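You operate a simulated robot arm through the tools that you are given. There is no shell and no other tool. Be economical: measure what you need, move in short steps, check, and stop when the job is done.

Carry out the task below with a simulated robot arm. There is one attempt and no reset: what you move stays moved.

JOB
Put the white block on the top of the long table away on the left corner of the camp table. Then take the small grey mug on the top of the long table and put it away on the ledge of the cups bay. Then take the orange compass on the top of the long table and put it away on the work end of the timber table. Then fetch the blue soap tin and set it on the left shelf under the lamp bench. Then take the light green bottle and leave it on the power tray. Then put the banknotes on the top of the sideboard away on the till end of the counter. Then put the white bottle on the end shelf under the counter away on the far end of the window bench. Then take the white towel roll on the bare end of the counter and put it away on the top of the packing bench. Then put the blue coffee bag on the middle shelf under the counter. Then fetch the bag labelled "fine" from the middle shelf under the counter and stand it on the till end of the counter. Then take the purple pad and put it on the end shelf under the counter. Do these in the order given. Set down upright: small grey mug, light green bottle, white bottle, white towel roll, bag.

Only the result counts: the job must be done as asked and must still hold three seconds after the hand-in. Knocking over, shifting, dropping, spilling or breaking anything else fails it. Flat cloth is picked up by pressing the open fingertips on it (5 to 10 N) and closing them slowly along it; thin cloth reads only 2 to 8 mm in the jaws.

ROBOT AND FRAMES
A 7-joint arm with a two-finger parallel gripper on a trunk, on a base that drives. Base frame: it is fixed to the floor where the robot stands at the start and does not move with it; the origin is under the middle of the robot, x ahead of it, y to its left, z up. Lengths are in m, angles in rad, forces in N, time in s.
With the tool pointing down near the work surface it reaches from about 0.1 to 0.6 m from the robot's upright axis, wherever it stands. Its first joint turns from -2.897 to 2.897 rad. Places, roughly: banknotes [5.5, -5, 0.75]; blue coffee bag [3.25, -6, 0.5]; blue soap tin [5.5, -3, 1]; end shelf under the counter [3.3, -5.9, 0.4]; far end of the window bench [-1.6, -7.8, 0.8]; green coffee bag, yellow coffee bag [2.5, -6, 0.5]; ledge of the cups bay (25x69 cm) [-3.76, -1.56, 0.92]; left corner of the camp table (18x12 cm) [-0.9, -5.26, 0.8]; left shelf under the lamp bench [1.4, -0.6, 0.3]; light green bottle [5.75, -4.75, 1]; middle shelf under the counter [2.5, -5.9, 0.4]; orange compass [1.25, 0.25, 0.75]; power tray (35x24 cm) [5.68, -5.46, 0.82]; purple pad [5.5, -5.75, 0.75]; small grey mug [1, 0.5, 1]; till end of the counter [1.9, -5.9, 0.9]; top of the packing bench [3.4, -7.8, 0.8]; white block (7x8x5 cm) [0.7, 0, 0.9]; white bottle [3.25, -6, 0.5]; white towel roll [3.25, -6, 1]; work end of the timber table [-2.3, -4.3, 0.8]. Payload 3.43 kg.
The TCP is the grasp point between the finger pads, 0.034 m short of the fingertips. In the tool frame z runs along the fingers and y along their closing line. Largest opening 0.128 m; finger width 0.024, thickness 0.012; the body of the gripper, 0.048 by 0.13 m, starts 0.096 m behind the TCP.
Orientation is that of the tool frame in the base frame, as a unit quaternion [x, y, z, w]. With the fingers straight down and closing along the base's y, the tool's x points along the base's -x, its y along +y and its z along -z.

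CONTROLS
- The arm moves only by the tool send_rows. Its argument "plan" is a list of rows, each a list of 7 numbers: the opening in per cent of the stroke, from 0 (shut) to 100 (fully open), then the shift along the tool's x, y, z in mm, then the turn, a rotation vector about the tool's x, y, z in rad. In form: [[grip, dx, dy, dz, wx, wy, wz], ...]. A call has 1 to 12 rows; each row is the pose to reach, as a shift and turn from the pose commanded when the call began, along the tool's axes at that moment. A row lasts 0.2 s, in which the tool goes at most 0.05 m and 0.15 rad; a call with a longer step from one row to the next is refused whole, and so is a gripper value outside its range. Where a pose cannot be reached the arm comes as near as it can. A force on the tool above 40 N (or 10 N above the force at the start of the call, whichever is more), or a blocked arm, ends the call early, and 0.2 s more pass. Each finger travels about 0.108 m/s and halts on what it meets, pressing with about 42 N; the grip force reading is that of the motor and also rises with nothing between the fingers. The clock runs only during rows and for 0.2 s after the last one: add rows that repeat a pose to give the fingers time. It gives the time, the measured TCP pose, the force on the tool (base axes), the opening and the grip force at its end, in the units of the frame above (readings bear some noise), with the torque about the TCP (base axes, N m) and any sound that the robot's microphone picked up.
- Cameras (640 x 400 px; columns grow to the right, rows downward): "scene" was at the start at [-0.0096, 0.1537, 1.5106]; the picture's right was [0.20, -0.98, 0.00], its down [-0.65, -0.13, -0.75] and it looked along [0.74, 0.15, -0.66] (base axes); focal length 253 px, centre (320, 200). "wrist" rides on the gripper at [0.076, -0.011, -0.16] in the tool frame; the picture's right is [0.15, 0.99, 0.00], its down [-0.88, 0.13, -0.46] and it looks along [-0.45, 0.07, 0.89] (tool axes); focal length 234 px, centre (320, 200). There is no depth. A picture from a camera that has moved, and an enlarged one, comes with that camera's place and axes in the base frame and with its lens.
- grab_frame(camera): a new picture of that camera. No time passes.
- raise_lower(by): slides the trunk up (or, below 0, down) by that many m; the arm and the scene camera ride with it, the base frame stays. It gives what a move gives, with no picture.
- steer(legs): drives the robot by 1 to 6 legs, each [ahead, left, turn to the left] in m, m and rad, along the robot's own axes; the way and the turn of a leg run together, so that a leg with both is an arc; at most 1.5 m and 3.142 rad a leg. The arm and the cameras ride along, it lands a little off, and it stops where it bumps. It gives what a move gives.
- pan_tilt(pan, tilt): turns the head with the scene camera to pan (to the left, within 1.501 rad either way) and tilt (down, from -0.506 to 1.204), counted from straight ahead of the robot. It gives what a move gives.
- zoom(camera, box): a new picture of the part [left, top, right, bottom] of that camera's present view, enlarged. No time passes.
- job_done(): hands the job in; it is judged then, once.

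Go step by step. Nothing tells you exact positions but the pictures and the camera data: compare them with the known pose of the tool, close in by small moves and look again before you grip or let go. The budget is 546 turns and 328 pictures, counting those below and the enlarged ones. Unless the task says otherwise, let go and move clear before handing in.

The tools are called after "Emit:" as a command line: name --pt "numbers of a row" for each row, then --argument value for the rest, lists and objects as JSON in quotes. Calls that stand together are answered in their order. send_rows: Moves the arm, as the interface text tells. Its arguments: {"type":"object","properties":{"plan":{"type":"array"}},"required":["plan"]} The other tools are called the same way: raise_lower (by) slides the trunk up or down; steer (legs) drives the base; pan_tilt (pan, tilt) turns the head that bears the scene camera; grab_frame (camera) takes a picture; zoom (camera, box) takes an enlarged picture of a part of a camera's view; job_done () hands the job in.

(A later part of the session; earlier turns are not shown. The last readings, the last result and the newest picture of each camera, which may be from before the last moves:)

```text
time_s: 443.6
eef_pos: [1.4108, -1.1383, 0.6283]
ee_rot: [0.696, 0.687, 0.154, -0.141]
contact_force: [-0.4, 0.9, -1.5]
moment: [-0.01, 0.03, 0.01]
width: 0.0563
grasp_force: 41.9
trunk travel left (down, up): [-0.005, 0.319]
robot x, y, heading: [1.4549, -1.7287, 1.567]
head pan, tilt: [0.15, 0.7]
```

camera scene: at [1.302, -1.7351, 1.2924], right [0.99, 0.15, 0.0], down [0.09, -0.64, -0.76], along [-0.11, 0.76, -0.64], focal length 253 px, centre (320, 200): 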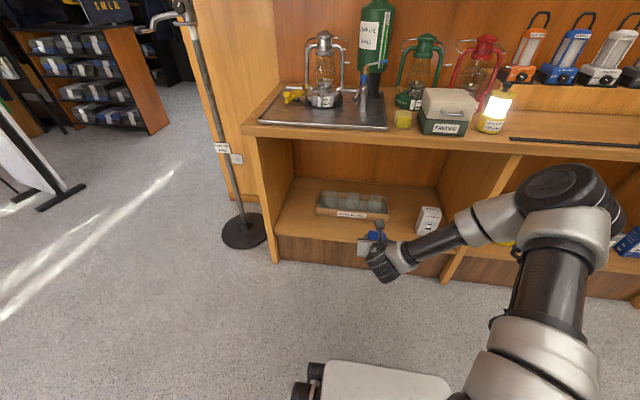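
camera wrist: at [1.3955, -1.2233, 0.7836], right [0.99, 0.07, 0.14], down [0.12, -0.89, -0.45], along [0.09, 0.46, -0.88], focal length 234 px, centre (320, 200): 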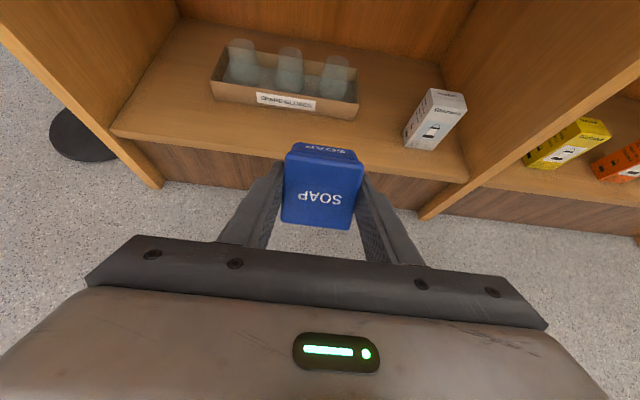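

Tilt is now 0.42 rad. I'll lower 0.24 m in front of the opening.

Emit:
send_rows --pt "0 -16 0 36 0 0 0" --pt "0 -33 0 73 0 0 0" --pt "0 -49 0 109 0 0 0" --pt "0 -65 0 146 0 0 0" --pt "0 -82 0 182 0 0 0" --pt "0 -98 0 219 0 0 0" --pt "0 -98 0 219 0 0 0"

Emit:
grab_frame --camera "wrist"

Emit:
grab_frame --camera "scene"

```text
time_s: 445.2
eef_pos: [1.4161, -1.139, 0.3893]
ee_rot: [0.697, 0.686, 0.153, -0.14]
contact_force: [0.1, -0.1, -0.8]
moment: [-0.03, 0.02, 0.02]
width: 0.0559
grasp_force: 41.9
trunk travel left (down, up): [-0.005, 0.319]
robot x, y, heading: [1.4589, -1.7282, 1.569]
head pan, tilt: [0.15, 0.7]
```

```text
227 pictures are left
camera wrist: at [1.4007, -1.1345, 0.5656], right [0.99, 0.12, 0.08], down [0.11, -0.99, 0.06], along [0.08, -0.05, -1.0], focal length 234 px, centre (320, 200)
```

wrist: 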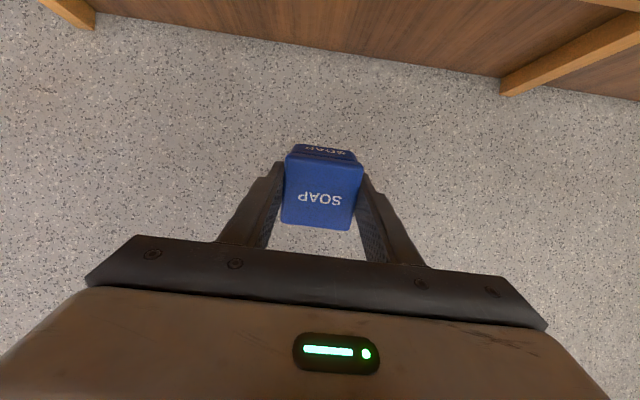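

```text
226 pictures are left
camera scene: at [1.302, -1.735, 1.2924], right [0.99, 0.15, 0.0], down [0.09, -0.64, -0.76], along [-0.11, 0.76, -0.64], focal length 253 px, centre (320, 200)
```

scene: 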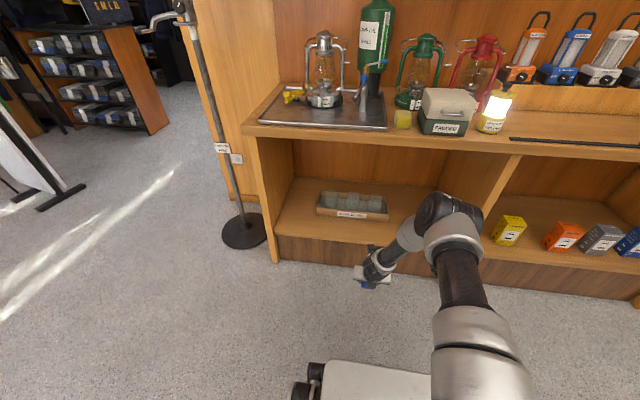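

Low enough and clear of the shelf edge. I'll drive 0.3 m forward so the tin enters the opening, then look.

Emit:
steer --legs '[[0.3, -0.02, 0]]'

Emit:
grab_frame --camera "wrist"

Emit:
grab_frame --camera "scene"

```text
time_s: 447.2
eef_pos: [1.4367, -0.839, 0.3892]
ee_rot: [0.697, 0.686, 0.153, -0.139]
contact_force: [-0.4, 0.3, -1.2]
moment: [0.02, 0.03, -0.02]
width: 0.056
grasp_force: 42.1
trunk travel left (down, up): [-0.005, 0.319]
robot x, y, heading: [1.4746, -1.4272, 1.569]
head pan, tilt: [0.15, 0.7]
```

```text
225 pictures are left
camera wrist: at [1.4224, -0.8343, 0.566], right [0.99, 0.11, 0.08], down [0.11, -0.99, 0.06], along [0.08, -0.05, -1.0], focal length 234 px, centre (320, 200)
```

wrist: 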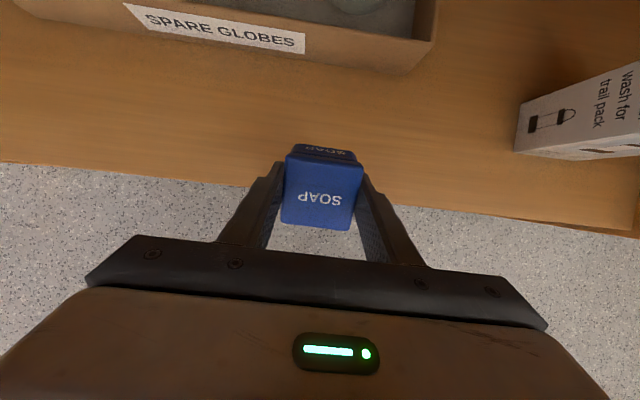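

```text
224 pictures are left
camera scene: at [1.3234, -1.4348, 1.2924], right [0.99, 0.14, 0.0], down [0.09, -0.64, -0.76], along [-0.11, 0.76, -0.64], focal length 253 px, centre (320, 200)
```

scene: 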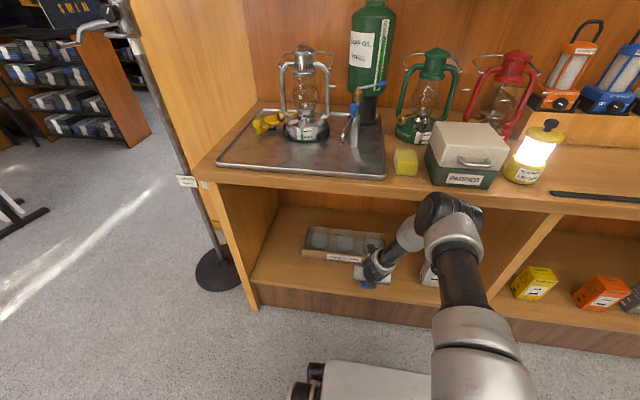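

The strip between shelf edge (−0.833) and tray (−0.69) is free. I'll move 55 mm in and lower 50 mm.

Emit:
send_rows --pt "0 25 0 11 0 0 0" --pt "0 50 0 22 0 0 0" --pt "0 40 0 45 0 0 0" --pt "0 30 0 68 0 0 0" --pt "0 30 0 68 0 0 0"

Emit:
grab_frame --camera "wrist"

Emit:
zoom --camera "scene" --box '[280, 180, 460, 310]'

```text
time_s: 448.4
eef_pos: [1.4398, -0.7809, 0.3402]
ee_rot: [0.697, 0.686, 0.155, -0.141]
contact_force: [1.0, -0.9, 11.2]
moment: [-0.18, 0.27, 0.07]
width: 0.0563
grasp_force: 41.9
trunk travel left (down, up): [-0.005, 0.319]
robot x, y, heading: [1.4756, -1.4267, 1.564]
head pan, tilt: [0.15, 0.7]
```

```text
223 pictures are left
camera wrist: at [1.4255, -0.7782, 0.5175], right [0.99, 0.11, 0.08], down [0.11, -0.99, 0.06], along [0.08, -0.05, -1.0], focal length 234 px, centre (320, 200)
```

wrist: 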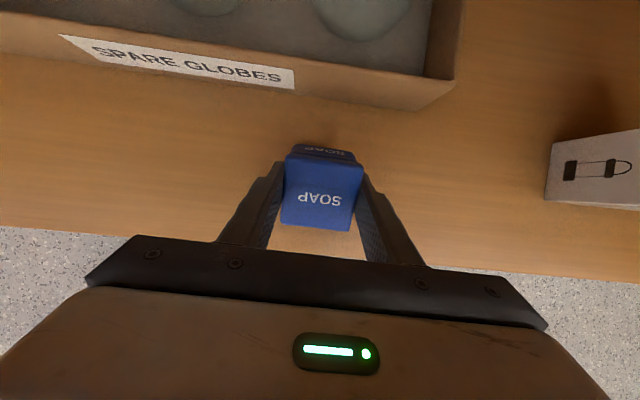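

```text
3.08 times, centred on (370, 245) of scene
camera zoom: at [1.3235, -1.4357, 1.2926], right [0.99, 0.14, 0.0], down [0.09, -0.64, -0.77], along [-0.11, 0.76, -0.64], focal length 780 px, centre (166, 62)
```

zoom: 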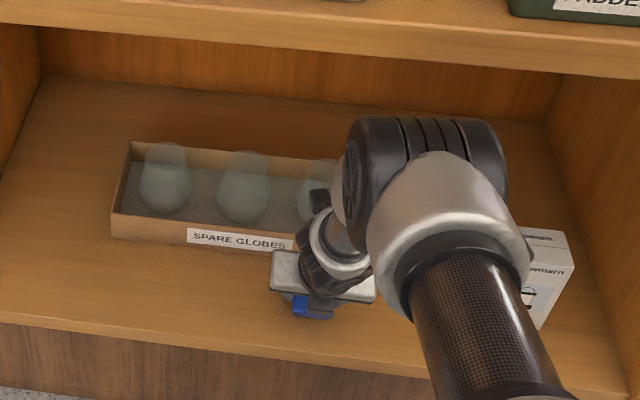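

The tin's rear edge touches the shelf. I'll press a few mm more to let it level, then release slowly.

Emit:
send_rows --pt "0 -2 0 4 0 0 0" --pt "12 -2 0 4 0 0 0" --pt "48 -2 0 4 0 0 0" --pt "60 -2 0 4 0 0 0" --pt "75 -2 0 4 0 0 0" --pt "75 -2 0 4 0 0 0"

Emit:
grab_frame --camera "wrist"

```text
time_s: 449.0
eef_pos: [1.4408, -0.7786, 0.3386]
ee_rot: [0.697, 0.685, 0.157, -0.142]
contact_force: [0.3, -1.4, 17.2]
moment: [-0.32, 0.48, 0.09]
width: 0.0562
grasp_force: 42.2
trunk travel left (down, up): [-0.005, 0.319]
robot x, y, heading: [1.4779, -1.4274, 1.562]
head pan, tilt: [0.15, 0.7]
stopped in row 2: the force on the tool passed its limit at 40 N (the readings are from after the stop); the commanded pose is now the measured one
```

```text
221 pictures are left
camera wrist: at [1.4255, -0.7763, 0.5161], right [0.99, 0.11, 0.08], down [0.11, -0.99, 0.05], along [0.08, -0.04, -1.0], focal length 234 px, centre (320, 200)
```

wrist: 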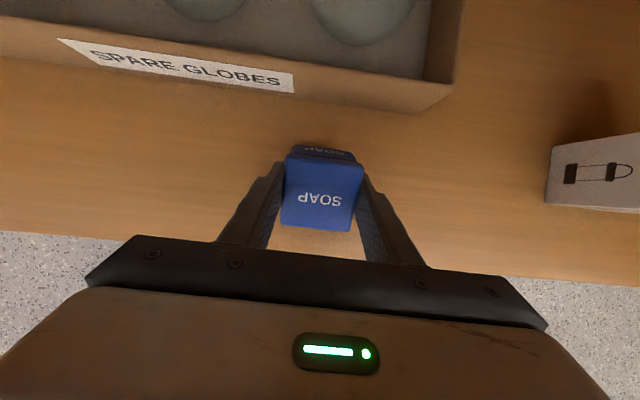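

It doesn't pivot under the pads, so I'll just open; it will settle flat from this small tilt.

Emit:
send_rows --pt "43 0 0 -1 0 0 0" --pt "48 0 0 -1 0 0 0" --pt "55 0 0 -1 0 0 0" --pt "65 0 0 -1 0 0 0" --pt "80 0 0 -1 0 0 0" --pt "80 0 0 -1 0 0 0"

Emit:
grab_frame --camera "wrist"

```text
time_s: 450.4
eef_pos: [1.4391, -0.7806, 0.3379]
ee_rot: [0.697, 0.686, 0.155, -0.141]
contact_force: [0.1, 0.8, 0.0]
moment: [-0.02, 0.01, -0.04]
width: 0.1023
grasp_force: 0.1
trunk travel left (down, up): [-0.005, 0.319]
robot x, y, heading: [1.4821, -1.4249, 1.567]
head pan, tilt: [0.15, 0.7]
```

```text
220 pictures are left
camera wrist: at [1.4256, -0.7779, 0.5146], right [0.99, 0.11, 0.08], down [0.11, -0.99, 0.06], along [0.08, -0.05, -1.0], focal length 234 px, centre (320, 200)
```

wrist: 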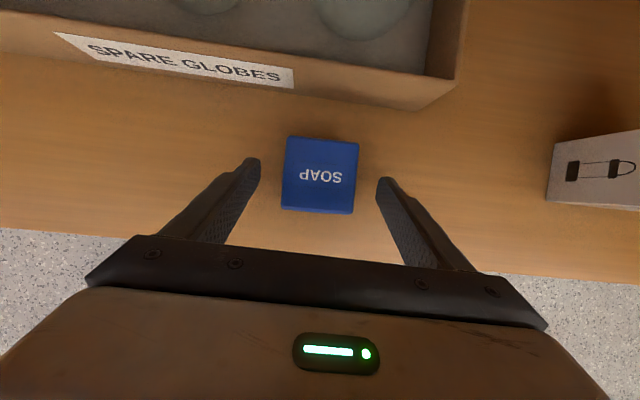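

The tin settled flat on the shelf. I'll raise a little and back straight out, then restore the arm.

Emit:
send_rows --pt "80 10 0 -23 0 0 0" --pt "80 20 0 -46 0 0 0" --pt "80 10 0 -65 0 0 0" --pt "80 -15 0 -80 0 0 0" --pt "80 -15 0 -80 0 0 0"

Emit:
steer --legs '[[-0.3, 0, 0]]'

Emit:
grab_frame --camera "scene"

```text
time_s: 451.6
eef_pos: [1.4384, -0.8277, 0.4048]
ee_rot: [0.697, 0.686, 0.155, -0.14]
contact_force: [0.7, 0.4, 0.1]
moment: [-0.02, 0.01, -0.01]
width: 0.1023
grasp_force: 0.1
trunk travel left (down, up): [-0.005, 0.319]
robot x, y, heading: [1.4784, -1.4237, 1.569]
head pan, tilt: [0.15, 0.7]
```

```text
time_s: 453.7
eef_pos: [1.4371, -1.1264, 0.4049]
ee_rot: [0.697, 0.686, 0.156, -0.14]
contact_force: [-0.3, -0.5, 0.7]
moment: [-0.01, -0.02, -0.01]
width: 0.1025
grasp_force: 0.1
trunk travel left (down, up): [-0.005, 0.319]
robot x, y, heading: [1.4773, -1.7282, 1.566]
head pan, tilt: [0.15, 0.7]
```

```text
219 pictures are left
camera scene: at [1.3219, -1.7339, 1.2923], right [0.99, 0.14, 0.0], down [0.09, -0.64, -0.76], along [-0.11, 0.76, -0.64], focal length 253 px, centre (320, 200)
```

scene: 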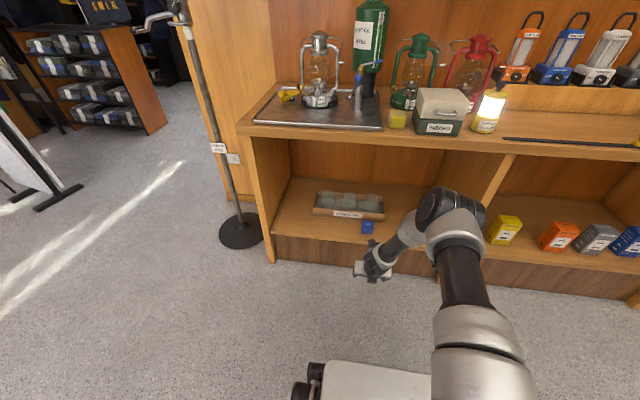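

The soap tin is on the left shelf. I'll raise the trunk, level the hand back to vertical and undo the roll.

Emit:
raise_lower --by 0.22

Emit:
send_rows --pt "80 6 0 -43 0 0 0" --pt "80 11 0 -86 0 0 0" --pt "80 17 0 -129 0 0 0" --pt "80 22 0 -172 0 -0.08 0" --pt "80 28 0 -215 0 -0.16 0" --pt "80 33 0 -258 0 -0.24 0" --pt "80 39 0 -301 0 -0.32 0" --pt "80 45 0 -344 0 -0.4 0" --pt "80 50 0 -387 0 -0.42 0" --pt "80 56 0 -430 0 -0.42 0" --pt "80 61 0 -473 0 -0.42 0" --pt "80 61 0 -473 0 -0.42 0"

Emit:
send_rows --pt "80 0 0 0 0 0 0.14" --pt "80 0 0 0 0 0 0.28" --pt "80 0 0 0 0 0 0.42" --pt "80 0 0 0 0 0 0.56" --pt "80 0 0 0 0 0 0.7" --pt "80 0 0 0 0 0 0.84" --pt "80 0 0 0 0 0 0.98" --pt "80 0 0 0 0 0 1.12" --pt "80 0 0 0 0 0 1.26" --pt "80 0 0 0 0 0 1.4" --pt "80 0 0 0 0 0 1.54" --pt "80 0 0 0 0 0 1.57"

Emit:
send_rows --pt "80 0 0 0 0 0 0.14" --pt "80 0 0 0 0 0 0.28" --pt "80 0 0 0 0 0 0.42" --pt "80 0 0 0 0 0 0.56" --pt "80 0 0 0 0 0 0.7" --pt "80 0 0 0 0 0 0.84" --pt "80 0 0 0 0 0 0.98" --pt "80 0 0 0 0 0 1.12" --pt "80 0 0 0 0 0 1.26" --pt "80 0 0 0 0 0 1.4" --pt "80 0 0 0 0 0 1.54" --pt "80 0 0 0 0 0 1.57"

```text
time_s: 456.0
eef_pos: [1.436, -1.1263, 0.625]
ee_rot: [0.697, 0.686, 0.155, -0.141]
contact_force: [0.0, 1.4, -0.1]
moment: [0.0, 0.03, 0.0]
width: 0.1023
grasp_force: 0.1
trunk travel left (down, up): [-0.225, 0.099]
robot x, y, heading: [1.479, -1.7281, 1.562]
head pan, tilt: [0.15, 0.7]
```

```text
time_s: 458.6
eef_pos: [1.4272, -1.2655, 1.0838]
ee_rot: [0.714, 0.7, 0.006, 0.005]
contact_force: [0.6, 0.0, 0.4]
moment: [0.02, -0.02, 0.01]
width: 0.1025
grasp_force: 0.0
trunk travel left (down, up): [-0.225, 0.099]
robot x, y, heading: [1.4784, -1.7288, 1.563]
head pan, tilt: [0.15, 0.7]
```

```text
time_s: 461.2
eef_pos: [1.425, -1.2645, 1.0807]
ee_rot: [1.0, -0.01, 0.007, -0.002]
contact_force: [0.3, -0.2, 0.4]
moment: [-0.01, 0.01, -0.03]
width: 0.1022
grasp_force: 0.0
trunk travel left (down, up): [-0.225, 0.099]
robot x, y, heading: [1.478, -1.7263, 1.568]
head pan, tilt: [0.15, 0.7]
```

```text
time_s: 463.8
eef_pos: [1.4252, -1.2653, 1.0816]
ee_rot: [-0.699, 0.715, -0.005, 0.007]
contact_force: [-0.5, 0.1, -0.3]
moment: [0.01, -0.03, 0.01]
width: 0.1026
grasp_force: 0.0
trunk travel left (down, up): [-0.225, 0.099]
robot x, y, heading: [1.4785, -1.7241, 1.567]
head pan, tilt: [0.15, 0.7]
```

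Now the light green bottle: I'll drive back along the lane to the hire desk.

Emit:
steer --legs '[[0.12, -1.2, 0], [0, -1.4, 0], [0, -0.7, 0], [0, 0, -1.567], [0, -1.4, 0], [0, -1.4, 0]]'

Emit:
pan_tilt --pan -0.1 --tilt 0.6

Emit:
grab_frame --camera "scene"

```text
time_s: 526.0
eef_pos: [5.2011, -4.3891, 1.0809]
ee_rot: [0.016, 1.0, -0.009, 0.001]
contact_force: [0.5, -1.1, -0.5]
moment: [0.01, 0.0, 0.02]
width: 0.1025
grasp_force: 0.0
trunk travel left (down, up): [-0.225, 0.099]
robot x, y, heading: [4.7364, -4.4347, -0.019]
head pan, tilt: [0.15, 0.7]
```

```text
time_s: 526.8
eef_pos: [5.2016, -4.3894, 1.0815]
ee_rot: [0.016, 1.0, -0.009, 0.002]
contact_force: [-0.2, -0.1, -0.7]
moment: [-0.04, 0.0, -0.02]
width: 0.1024
grasp_force: 0.0
trunk travel left (down, up): [-0.225, 0.099]
robot x, y, heading: [4.7401, -4.4327, -0.017]
head pan, tilt: [-0.099, 0.6]
```

```text
218 pictures are left
camera scene: at [4.7375, -4.306, 1.521], right [-0.12, -0.99, 0.0], down [-0.56, 0.07, -0.82], along [0.82, -0.1, -0.57], focal length 253 px, centre (320, 200)
```

scene: 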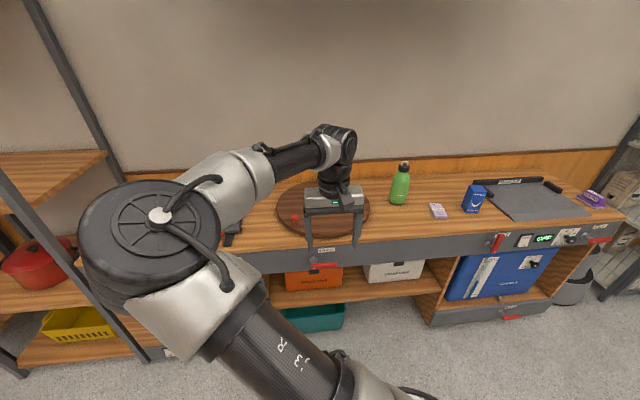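

The bottle stands near (5.69, −4.80), about 0.2 m tall; the grey power tray is further right. I'll drive in to about (5.03, −4.85).

Emit:
send_rows --pt "100 0 0 -40 0 0 0" --pt "100 0 0 -80 0 0 0" --pt "100 0 0 -80 0 0 0"

Emit:
steer --legs '[[0, -0.42, 0.018], [0.27, 0, 0]]'

Emit:
grab_frame --camera "scene"

Emit:
grab_frame --camera "wrist"

```text
time_s: 527.6
eef_pos: [5.2006, -4.3884, 1.1616]
ee_rot: [0.015, 1.0, -0.008, 0.001]
contact_force: [-0.3, -0.1, -1.2]
moment: [0.0, 0.03, 0.01]
width: 0.1279
grasp_force: 0.0
trunk travel left (down, up): [-0.225, 0.099]
robot x, y, heading: [4.7394, -4.4347, -0.018]
head pan, tilt: [-0.099, 0.6]
```

```text
time_s: 533.8
eef_pos: [5.4633, -4.8045, 1.1608]
ee_rot: [0.005, 1.0, -0.008, 0.002]
contact_force: [0.8, 0.4, -0.4]
moment: [0.01, 0.04, -0.04]
width: 0.128
grasp_force: 0.0
trunk travel left (down, up): [-0.225, 0.099]
robot x, y, heading: [5.0058, -4.8621, 0.004]
head pan, tilt: [-0.099, 0.6]
```

```text
217 pictures are left
camera scene: at [4.9993, -4.7313, 1.521], right [-0.1, -1.0, 0.0], down [-0.56, 0.05, -0.82], along [0.82, -0.08, -0.57], focal length 253 px, centre (320, 200)
```

scene: 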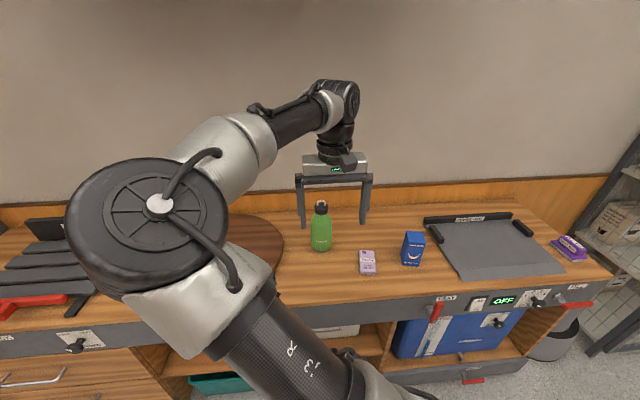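

```text
216 pictures are left
camera wrist: at [5.3867, -4.8129, 1.3209], right [-0.14, 0.99, -0.02], down [0.88, 0.13, 0.46], along [0.45, 0.05, -0.89], focal length 234 px, centre (320, 200)
```

wrist: 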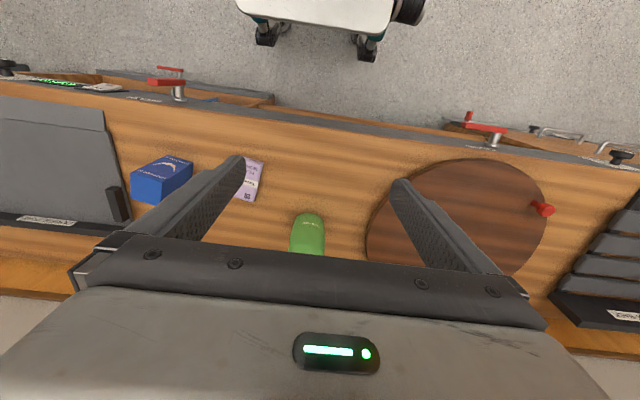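

The bottle is centred near (5.715, −4.806). I'll drive 0.08 m closer, then move over it.

Emit:
steer --legs '[[0.08, 0, 0]]'

Emit:
send_rows --pt "100 -45 0 0 0 0 0" --pt "100 -90 -1 0 0 0 0" --pt "100 -130 -2 0 0 0 0" --pt "100 -160 -2 0 0 0 0" --pt "100 -160 -2 30 0 0 0" --pt "100 -160 -2 30 0 0 0"

Emit:
grab_frame --camera "scene"

Emit:
grab_frame --camera "wrist"

```text
time_s: 534.8
eef_pos: [5.5431, -4.8049, 1.1617]
ee_rot: [0.006, 1.0, -0.008, 0.002]
contact_force: [0.1, -0.7, -0.3]
moment: [0.03, 0.01, 0.0]
width: 0.1281
grasp_force: 0.1
trunk travel left (down, up): [-0.225, 0.099]
robot x, y, heading: [5.0849, -4.8605, 0.007]
head pan, tilt: [-0.099, 0.6]
```

```text
time_s: 536.2
eef_pos: [5.702, -4.8071, 1.1304]
ee_rot: [0.005, 1.0, -0.008, 0.002]
contact_force: [-0.5, 0.3, -0.1]
moment: [0.01, -0.02, 0.02]
width: 0.1278
grasp_force: 0.0
trunk travel left (down, up): [-0.225, 0.099]
robot x, y, heading: [5.0816, -4.8573, 0.001]
head pan, tilt: [-0.099, 0.6]
```

```text
215 pictures are left
camera scene: at [5.0789, -4.731, 1.521], right [-0.1, -1.0, 0.0], down [-0.56, 0.05, -0.83], along [0.82, -0.08, -0.56], focal length 253 px, centre (320, 200)
```

scene: 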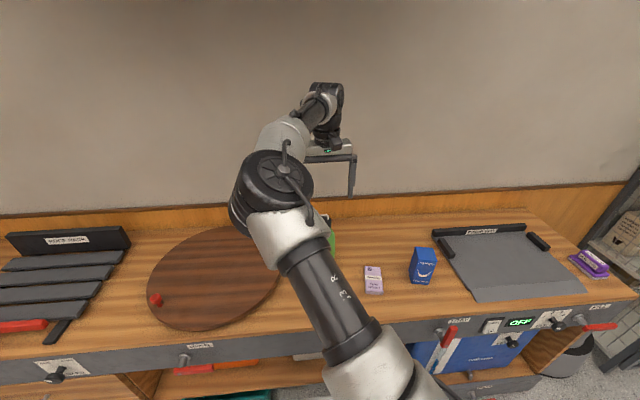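

```text
214 pictures are left
camera wrist: at [5.6255, -4.8169, 1.2904], right [-0.14, 0.99, -0.02], down [0.88, 0.13, 0.46], along [0.45, 0.05, -0.89], focal length 234 px, centre (320, 200)
```

wrist: 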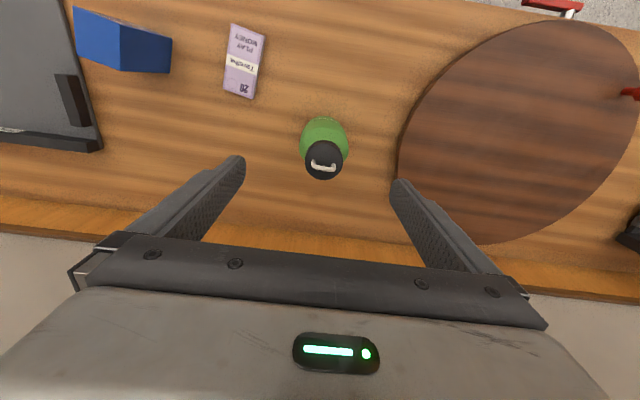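

The cap is at (5.713, −4.804) with its top near 1.02. I'll go down to TCP 0.945 around the body.

Emit:
send_rows --pt "100 -11 3 40 0 0 0" --pt "100 -11 3 80 0 0 0" --pt "100 -11 3 120 0 0 0" --pt "100 -11 3 150 0 0 0" --pt "100 -11 3 150 0 0 0"

Emit:
grab_frame --camera "wrist"

Emit:
grab_frame --camera "scene"

```text
time_s: 537.4
eef_pos: [5.715, -4.8089, 0.9803]
ee_rot: [0.006, 1.0, -0.008, 0.002]
contact_force: [-0.4, -0.5, 0.4]
moment: [0.01, 0.01, 0.0]
width: 0.1281
grasp_force: 0.0
trunk travel left (down, up): [-0.225, 0.099]
robot x, y, heading: [5.0844, -4.8602, 0.0]
head pan, tilt: [-0.099, 0.6]
```

```text
213 pictures are left
camera wrist: at [5.6381, -4.8166, 1.1405], right [-0.14, 0.99, -0.02], down [0.88, 0.13, 0.46], along [0.45, 0.05, -0.89], focal length 234 px, centre (320, 200)
```

wrist: 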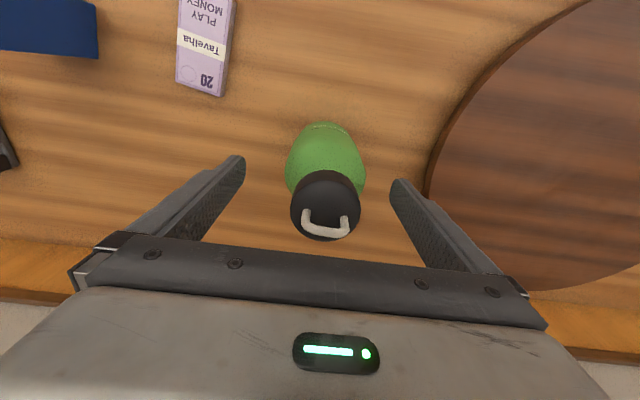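

```text
212 pictures are left
camera scene: at [5.079, -4.7311, 1.521], right [-0.1, -1.0, 0.0], down [-0.56, 0.05, -0.83], along [0.82, -0.08, -0.56], focal length 253 px, centre (320, 200)
```

scene: 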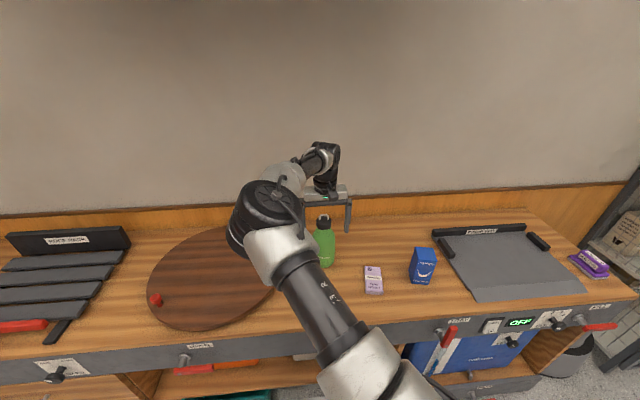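

Centred. I'll lower 30 mm more and close.

Emit:
send_rows --pt "100 3 3 18 0 0 0" --pt "100 3 3 32 0 0 0" --pt "85 3 3 32 0 0 0" --pt "70 3 3 32 0 0 0" --pt "55 3 3 32 0 0 0" --pt "40 3 3 32 0 0 0" --pt "20 3 3 32 0 0 0" --pt "0 3 3 32 0 0 0" --pt "0 3 3 32 0 0 0"

Emit:
grab_frame --camera "wrist"

```text
time_s: 539.4
eef_pos: [5.7111, -4.8052, 0.9507]
ee_rot: [0.004, 1.0, -0.007, 0.002]
contact_force: [1.0, 0.6, -0.5]
moment: [0.05, -0.05, 0.0]
width: 0.0751
grasp_force: 42.5
trunk travel left (down, up): [-0.225, 0.099]
robot x, y, heading: [5.0822, -4.8613, 0.002]
head pan, tilt: [-0.099, 0.6]
```

```text
211 pictures are left
camera wrist: at [5.635, -4.814, 1.1093], right [-0.14, 0.99, -0.02], down [0.88, 0.13, 0.46], along [0.45, 0.05, -0.89], focal length 234 px, centre (320, 200)
```

wrist: 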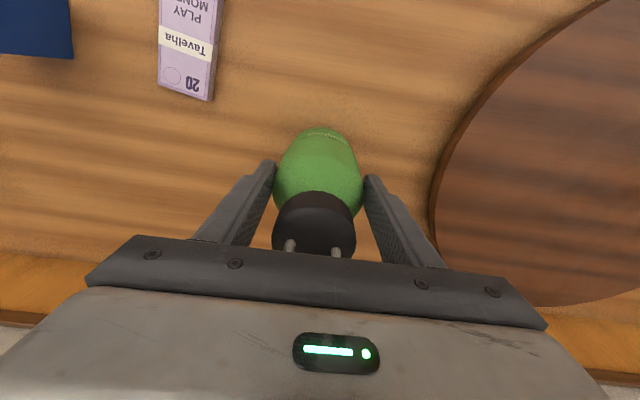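

Bottle gripped (75 mm). I'll lift it 0.17 m and strafe toward the power tray.

Emit:
send_rows --pt "0 0 0 -40 0 0 0" --pt "0 0 0 -85 0 0 0" --pt "0 0 0 -130 0 0 0" --pt "0 0 0 -170 0 0 0" --pt "0 0 0 -170 0 0 0"

Emit:
steer --legs '[[0, -0.6, 0]]'

Emit:
grab_frame --camera "scene"

Emit:
grab_frame --camera "wrist"

```text
time_s: 540.6
eef_pos: [5.7114, -4.8015, 1.1205]
ee_rot: [0.006, 1.0, -0.008, 0.001]
contact_force: [0.4, 0.5, -1.3]
moment: [-0.03, 0.03, 0.0]
width: 0.075
grasp_force: 41.5
trunk travel left (down, up): [-0.225, 0.099]
robot x, y, heading: [5.083, -4.8603, 0.006]
head pan, tilt: [-0.099, 0.6]
```

```text
time_s: 546.8
eef_pos: [5.7134, -5.4003, 1.1196]
ee_rot: [0.005, 1.0, -0.008, 0.001]
contact_force: [-0.7, -0.1, -0.7]
moment: [0.0, 0.01, 0.04]
width: 0.0756
grasp_force: 41.9
trunk travel left (down, up): [-0.225, 0.099]
robot x, y, heading: [5.084, -5.4607, -0.002]
head pan, tilt: [-0.099, 0.6]
```

```text
210 pictures are left
camera scene: at [5.0803, -5.3294, 1.521], right [-0.1, -1.0, 0.0], down [-0.56, 0.06, -0.83], along [0.82, -0.08, -0.56], focal length 253 px, centre (320, 200)
```

scene: 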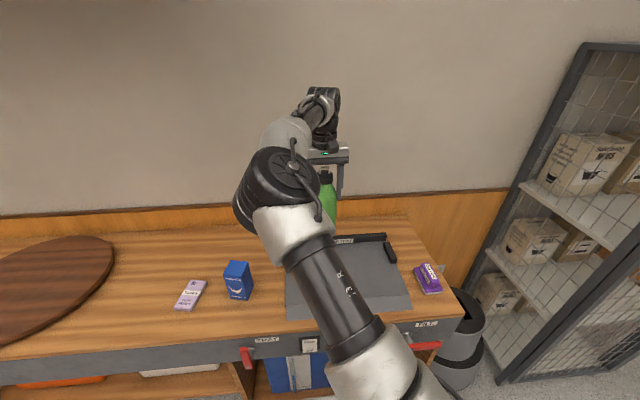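

```text
209 pictures are left
camera wrist: at [5.6362, -5.4095, 1.2796], right [-0.14, 0.99, -0.02], down [0.88, 0.13, 0.46], along [0.45, 0.05, -0.89], focal length 234 px, centre (320, 200)
```

wrist: 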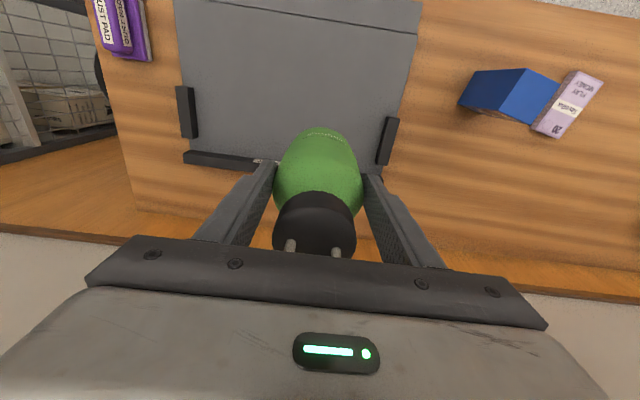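

The tray spans x 5.55–5.79 around y −5.46. I'll move over its centre and lower to about 2 cm above.

Emit:
send_rows --pt "0 19 -30 0 0 0 0" --pt "0 38 -60 0 0 0 0" --pt "0 38 -60 40 0 0 0" --pt "0 38 -60 80 0 0 0" --pt "0 38 -60 120 0 0 0" --pt "0 38 -60 120 0 0 0"

Emit:
grab_frame --camera "wrist"

Emit:
zoom --camera "scene" --box '[260, 150, 460, 330]'

```text
time_s: 548.2
eef_pos: [5.6734, -5.4633, 0.9995]
ee_rot: [0.005, 1.0, -0.008, 0.002]
contact_force: [-0.8, -0.2, -0.9]
moment: [-0.02, 0.0, 0.01]
width: 0.0756
grasp_force: 42.4
trunk travel left (down, up): [-0.225, 0.099]
robot x, y, heading: [5.0835, -5.459, 0.006]
head pan, tilt: [-0.099, 0.6]
```

```text
208 pictures are left
camera wrist: at [5.5978, -5.4709, 1.1591], right [-0.14, 0.99, -0.02], down [0.88, 0.13, 0.46], along [0.45, 0.05, -0.89], focal length 234 px, centre (320, 200)
```

wrist: 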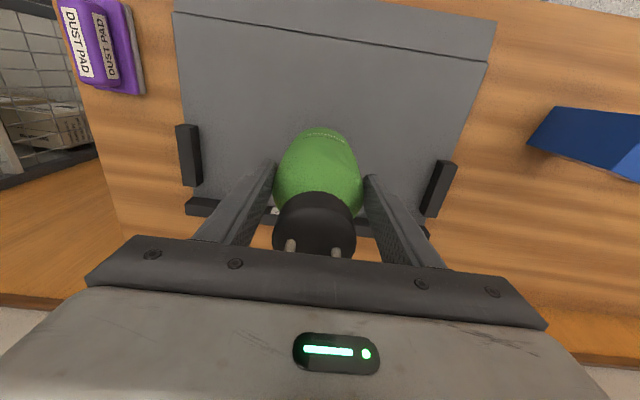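

```text
2.22 times, centred on (360, 240) of scene
camera zoom: at [5.0804, -5.3294, 1.521], right [-0.1, -1.0, 0.0], down [-0.56, 0.06, -0.82], along [0.82, -0.08, -0.57], focal length 563 px, centre (231, 111)
```

zoom: 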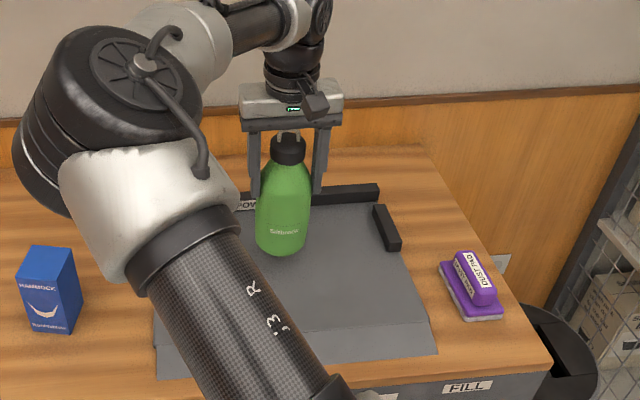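

The bottle is over the tray's flat middle. I'll lower until contact.

Emit:
send_rows --pt "0 0 0 12 0 0 0" --pt "0 0 0 20 0 0 0" --pt "0 0 0 26 0 0 0" --pt "0 0 0 32 0 0 0" --pt "0 0 0 37 0 0 0" --pt "0 0 0 42 0 0 0"

Emit:
zoom --camera "scene" --box '[260, 150, 460, 330]'

```text
time_s: 549.6
eef_pos: [5.674, -5.4637, 0.9605]
ee_rot: [0.006, 1.0, -0.008, 0.004]
contact_force: [-2.3, 1.3, 20.0]
moment: [-0.19, 0.45, -0.08]
width: 0.0753
grasp_force: 41.8
trunk travel left (down, up): [-0.225, 0.099]
robot x, y, heading: [5.0846, -5.4576, 0.002]
head pan, tilt: [-0.099, 0.6]
```

```text
2.22 times, centred on (360, 240) of scene
camera zoom: at [5.0784, -5.3291, 1.5215], right [-0.1, -1.0, 0.0], down [-0.56, 0.05, -0.83], along [0.82, -0.08, -0.56], focal length 563 px, centre (231, 111)
```

zoom: 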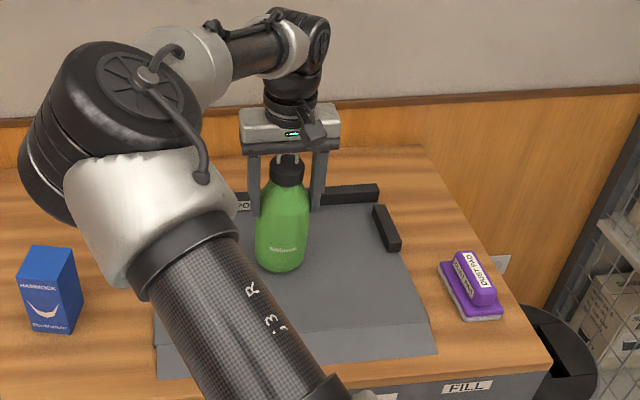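

On the tray. I'll ease off, open and rise.

Emit:
send_rows --pt "0 0 0 -2 0 0 0" --pt "62 0 0 -2 0 0 0" --pt "75 0 0 -2 0 0 0" --pt "90 0 0 -2 0 0 0" --pt "100 0 0 -2 0 0 0" --pt "100 0 0 -45 0 0 0" --pt "100 0 0 -90 0 0 0" --pt "100 0 0 -135 0 0 0" --pt "100 0 0 -180 0 0 0" --pt "100 0 0 -210 0 0 0"

Emit:
grab_frame --camera "wrist"

Emit:
grab_frame --camera "scene"

```text
time_s: 551.8
eef_pos: [5.6746, -5.46, 1.1695]
ee_rot: [0.004, 1.0, -0.008, 0.001]
contact_force: [0.1, 0.0, 0.0]
moment: [0.04, -0.01, 0.0]
width: 0.128
grasp_force: 0.0
trunk travel left (down, up): [-0.225, 0.099]
robot x, y, heading: [5.0841, -5.4543, 0.004]
head pan, tilt: [-0.099, 0.6]
```

```text
205 pictures are left
camera wrist: at [5.5969, -5.469, 1.3293], right [-0.14, 0.99, -0.02], down [0.88, 0.13, 0.46], along [0.45, 0.05, -0.89], focal length 234 px, centre (320, 200)
```

wrist: 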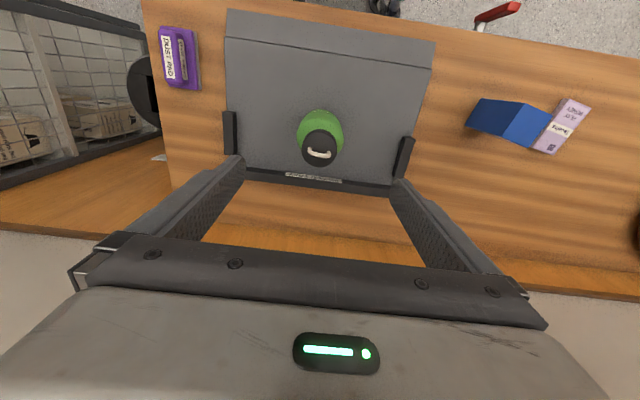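

```text
204 pictures are left
camera scene: at [5.0801, -5.3295, 1.521], right [-0.1, -1.0, 0.0], down [-0.56, 0.06, -0.83], along [0.82, -0.08, -0.56], focal length 253 px, centre (320, 200)
```

scene: 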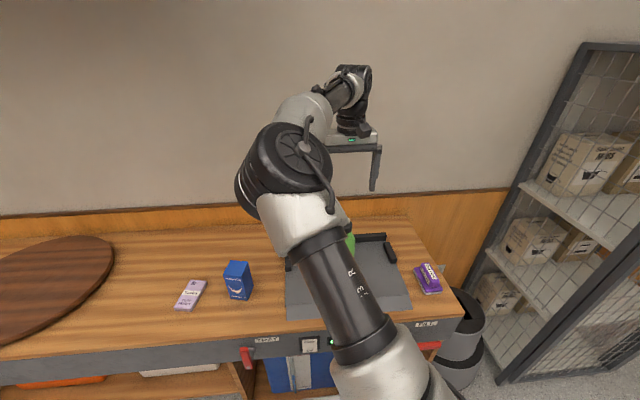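

The bottle stands on the tray. Next the banknote bundle near (5.60, −4.96): I'll strafe back left and look from above.

Emit:
send_rows --pt "100 45 0 0 0 0 0" --pt "100 90 0 0 0 0 0" --pt "100 120 0 0 0 0 0" --pt "100 120 0 0 0 0 0"

Emit:
steer --legs '[[0, 0.5, 0]]'

Emit:
grab_frame --camera "wrist"

Emit:
grab_frame --camera "scene"

```text
time_s: 552.8
eef_pos: [5.554, -5.4579, 1.1689]
ee_rot: [0.005, 1.0, -0.008, 0.002]
contact_force: [0.6, 0.0, -0.1]
moment: [-0.01, -0.02, 0.0]
width: 0.1281
grasp_force: 0.0
trunk travel left (down, up): [-0.225, 0.099]
robot x, y, heading: [5.0853, -5.4597, 0.003]
head pan, tilt: [-0.099, 0.6]
```

```text
time_s: 558.1
eef_pos: [5.5526, -4.9652, 1.1684]
ee_rot: [0.005, 1.0, -0.008, 0.002]
contact_force: [-0.1, 0.1, 0.0]
moment: [0.0, -0.02, 0.01]
width: 0.128
grasp_force: 0.1
trunk travel left (down, up): [-0.225, 0.099]
robot x, y, heading: [5.0861, -4.9651, 0.008]
head pan, tilt: [-0.099, 0.6]
```

```text
203 pictures are left
camera wrist: at [5.4767, -4.9744, 1.3284], right [-0.14, 0.99, -0.02], down [0.88, 0.13, 0.46], along [0.45, 0.05, -0.89], focal length 234 px, centre (320, 200)
```

wrist: 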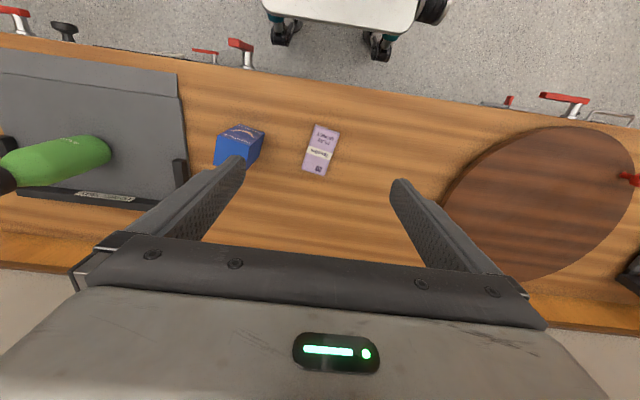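

```text
202 pictures are left
camera scene: at [5.0792, -4.8362, 1.521], right [-0.1, -1.0, 0.0], down [-0.56, 0.06, -0.83], along [0.82, -0.08, -0.56], focal length 253 px, centre (320, 200)
```

scene: 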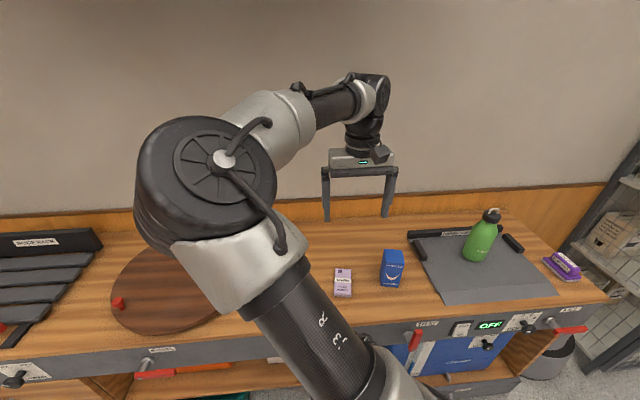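

The bundle lies at (5.609, −4.963), turned about 10°. I'll align over it and go down partway.

Emit:
send_rows --pt "75 -30 2 30 0 0 0.1" --pt "75 -56 2 75 0 0 0.16" --pt "75 -56 2 120 0 0 0.16" --pt "75 -56 2 165 0 0 0.16" --pt "75 -56 2 210 0 0 0.16" --pt "75 -56 2 240 0 0 0.16" --pt "75 -56 2 240 0 0 0.16"

Emit:
grab_frame --camera "wrist"

Emit:
zoom --camera "scene" --box '[280, 200, 440, 320]'

```text
refused: row 2 steps farther than a row can; nothing moved
```

```text
201 pictures are left
camera wrist: at [5.4767, -4.9744, 1.3284], right [-0.14, 0.99, -0.02], down [0.88, 0.13, 0.46], along [0.45, 0.05, -0.89], focal length 234 px, centre (320, 200)
```

wrist: 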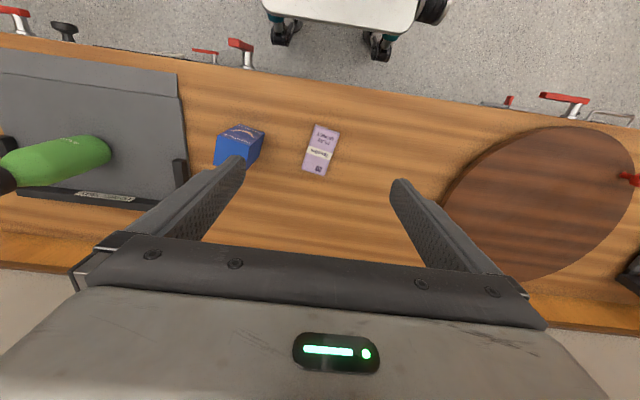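

```text
3.33 times, centred on (360, 260) of scene
camera zoom: at [5.0792, -4.8362, 1.521], right [-0.1, -1.0, 0.0], down [-0.56, 0.06, -0.83], along [0.82, -0.08, -0.56], focal length 844 px, centre (187, 0)
```

zoom: 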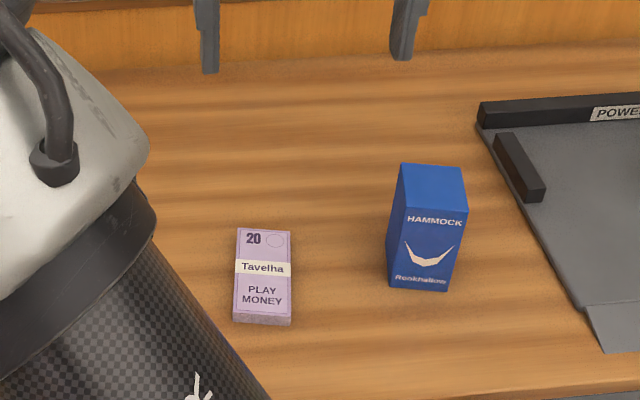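

The bundle is about 1 cm thick and 5 cm wide. I'll resend with smaller steps.

Emit:
send_rows --pt "75 -25 1 25 0 0 0.08" --pt "75 -50 2 60 0 0 0.16" --pt "75 -56 2 105 0 0 0.16" --pt "75 -56 2 150 0 0 0.16" --pt "75 -56 2 195 0 0 0.16" --pt "75 -56 2 240 0 0 0.16" --pt "75 -56 2 240 0 0 0.16"

Emit:
grab_frame --camera "wrist"

Emit:
zoom --camera "scene" --box '[280, 200, 440, 320]'

```text
time_s: 559.7
eef_pos: [5.6115, -4.9698, 0.9291]
ee_rot: [0.085, 0.996, -0.008, 0.003]
contact_force: [-0.2, 0.1, 0.3]
moment: [0.03, 0.02, -0.01]
width: 0.096
grasp_force: 0.1
trunk travel left (down, up): [-0.225, 0.099]
robot x, y, heading: [5.0859, -4.9618, 0.001]
head pan, tilt: [-0.099, 0.6]
```

```text
199 pictures are left
camera wrist: at [5.5335, -4.9651, 1.0882], right [0.02, 1.0, -0.02], down [0.89, -0.01, 0.46], along [0.46, -0.03, -0.89], focal length 234 px, centre (320, 200)
```

wrist: 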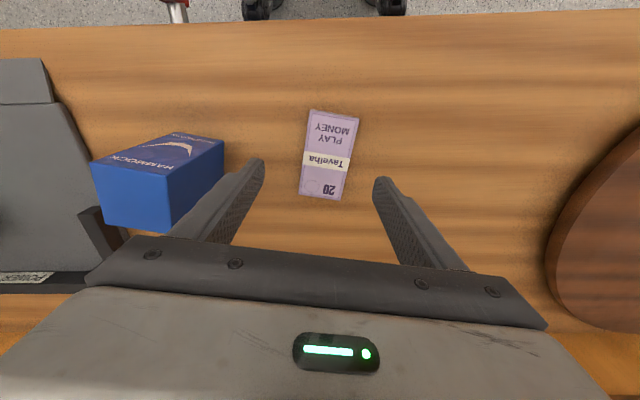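

```text
3.33 times, centred on (360, 260) of scene
camera zoom: at [5.0794, -4.8362, 1.521], right [-0.1, -1.0, 0.0], down [-0.56, 0.06, -0.82], along [0.82, -0.08, -0.57], focal length 844 px, centre (187, 0)
```

zoom: 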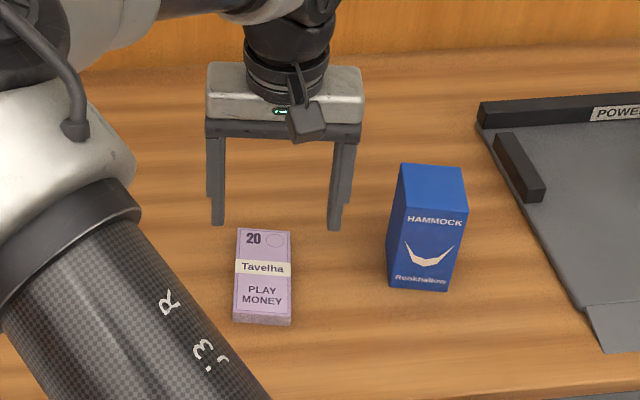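

Aligned; I'll shift 6 mm and go down gently to find the table.

Emit:
send_rows --pt "70 0 6 30 0 0 0" --pt "70 0 6 52 0 0 0" --pt "70 0 6 60 0 0 0" --pt "70 0 6 64 0 0 0" --pt "70 0 6 68 0 0 0" --pt "70 0 6 72 0 0 0" --pt "70 0 6 76 0 0 0" --pt "70 0 6 80 0 0 0"

Emit:
grab_frame --camera "wrist"

```text
time_s: 561.5
eef_pos: [5.6117, -4.9644, 0.8483]
ee_rot: [0.085, 0.996, -0.008, 0.001]
contact_force: [-1.2, 0.0, 0.6]
moment: [-0.01, -0.01, 0.0]
width: 0.0895
grasp_force: 0.1
trunk travel left (down, up): [-0.225, 0.099]
robot x, y, heading: [5.0847, -4.9648, 0.001]
head pan, tilt: [-0.099, 0.6]
```

```text
197 pictures are left
camera wrist: at [5.5339, -4.9606, 1.0082], right [0.02, 1.0, -0.02], down [0.89, -0.01, 0.46], along [0.46, -0.03, -0.89], focal length 234 px, centre (320, 200)
```

wrist: 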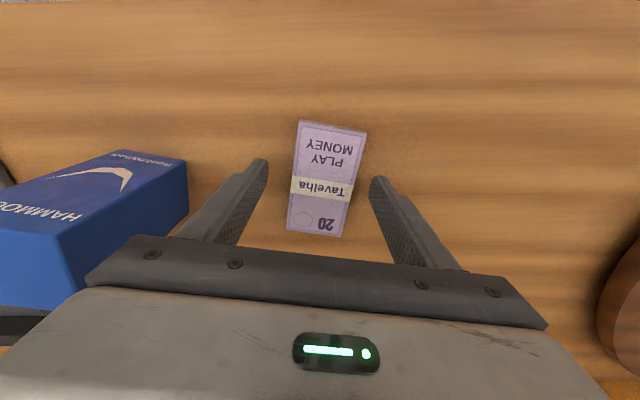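

No contact yet and the blue box is clear. I'll continue down in small steps.

Emit:
send_rows --pt "70 0 0 4 0 0 0" --pt "70 0 0 7 0 0 0" --pt "70 0 0 10 0 0 0" --pt "70 0 0 13 0 0 0" --pt "70 0 0 16 0 0 0"

```text
time_s: 562.7
eef_pos: [5.6119, -4.964, 0.8345]
ee_rot: [0.086, 0.996, -0.006, 0.003]
contact_force: [-3.5, 1.1, 17.8]
moment: [1.02, 0.16, 0.2]
width: 0.0894
grasp_force: 0.0
trunk travel left (down, up): [-0.225, 0.099]
robot x, y, heading: [5.0829, -4.9662, 0.001]
head pan, tilt: [-0.099, 0.6]
```

The table is at about 0.80. I'll lift 4 mm and close on the bundle.

Emit:
send_rows --pt "70 0 0 -6 0 0 0" --pt "55 0 0 -6 0 0 0" --pt "42 0 0 -6 0 0 0" --pt "25 0 0 -6 0 0 0" --pt "0 0 0 -6 0 0 0" --pt "0 0 0 -6 0 0 0" --pt "0 0 0 -6 0 0 0"

Emit:
grab_frame --camera "wrist"

```text
time_s: 564.3
eef_pos: [5.6117, -4.9648, 0.8389]
ee_rot: [0.086, 0.996, -0.008, 0.002]
contact_force: [0.2, 0.3, -0.2]
moment: [0.01, -0.01, 0.02]
width: 0.055
grasp_force: 41.9
trunk travel left (down, up): [-0.225, 0.099]
robot x, y, heading: [5.0801, -4.9662, 0.002]
head pan, tilt: [-0.099, 0.6]
```

```text
196 pictures are left
camera wrist: at [5.5343, -4.9606, 0.998], right [0.02, 1.0, -0.02], down [0.89, -0.01, 0.46], along [0.46, -0.03, -0.89], focal length 234 px, centre (320, 200)
```

wrist: 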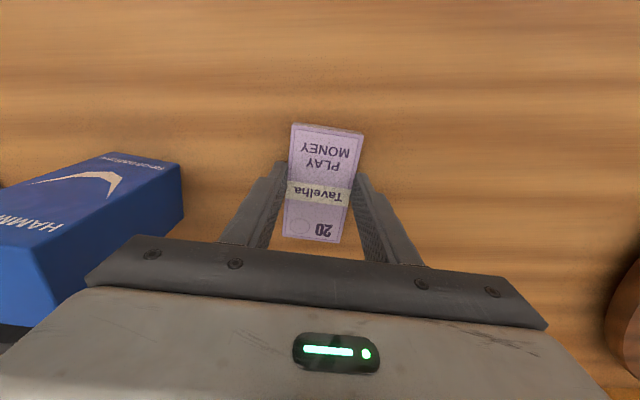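

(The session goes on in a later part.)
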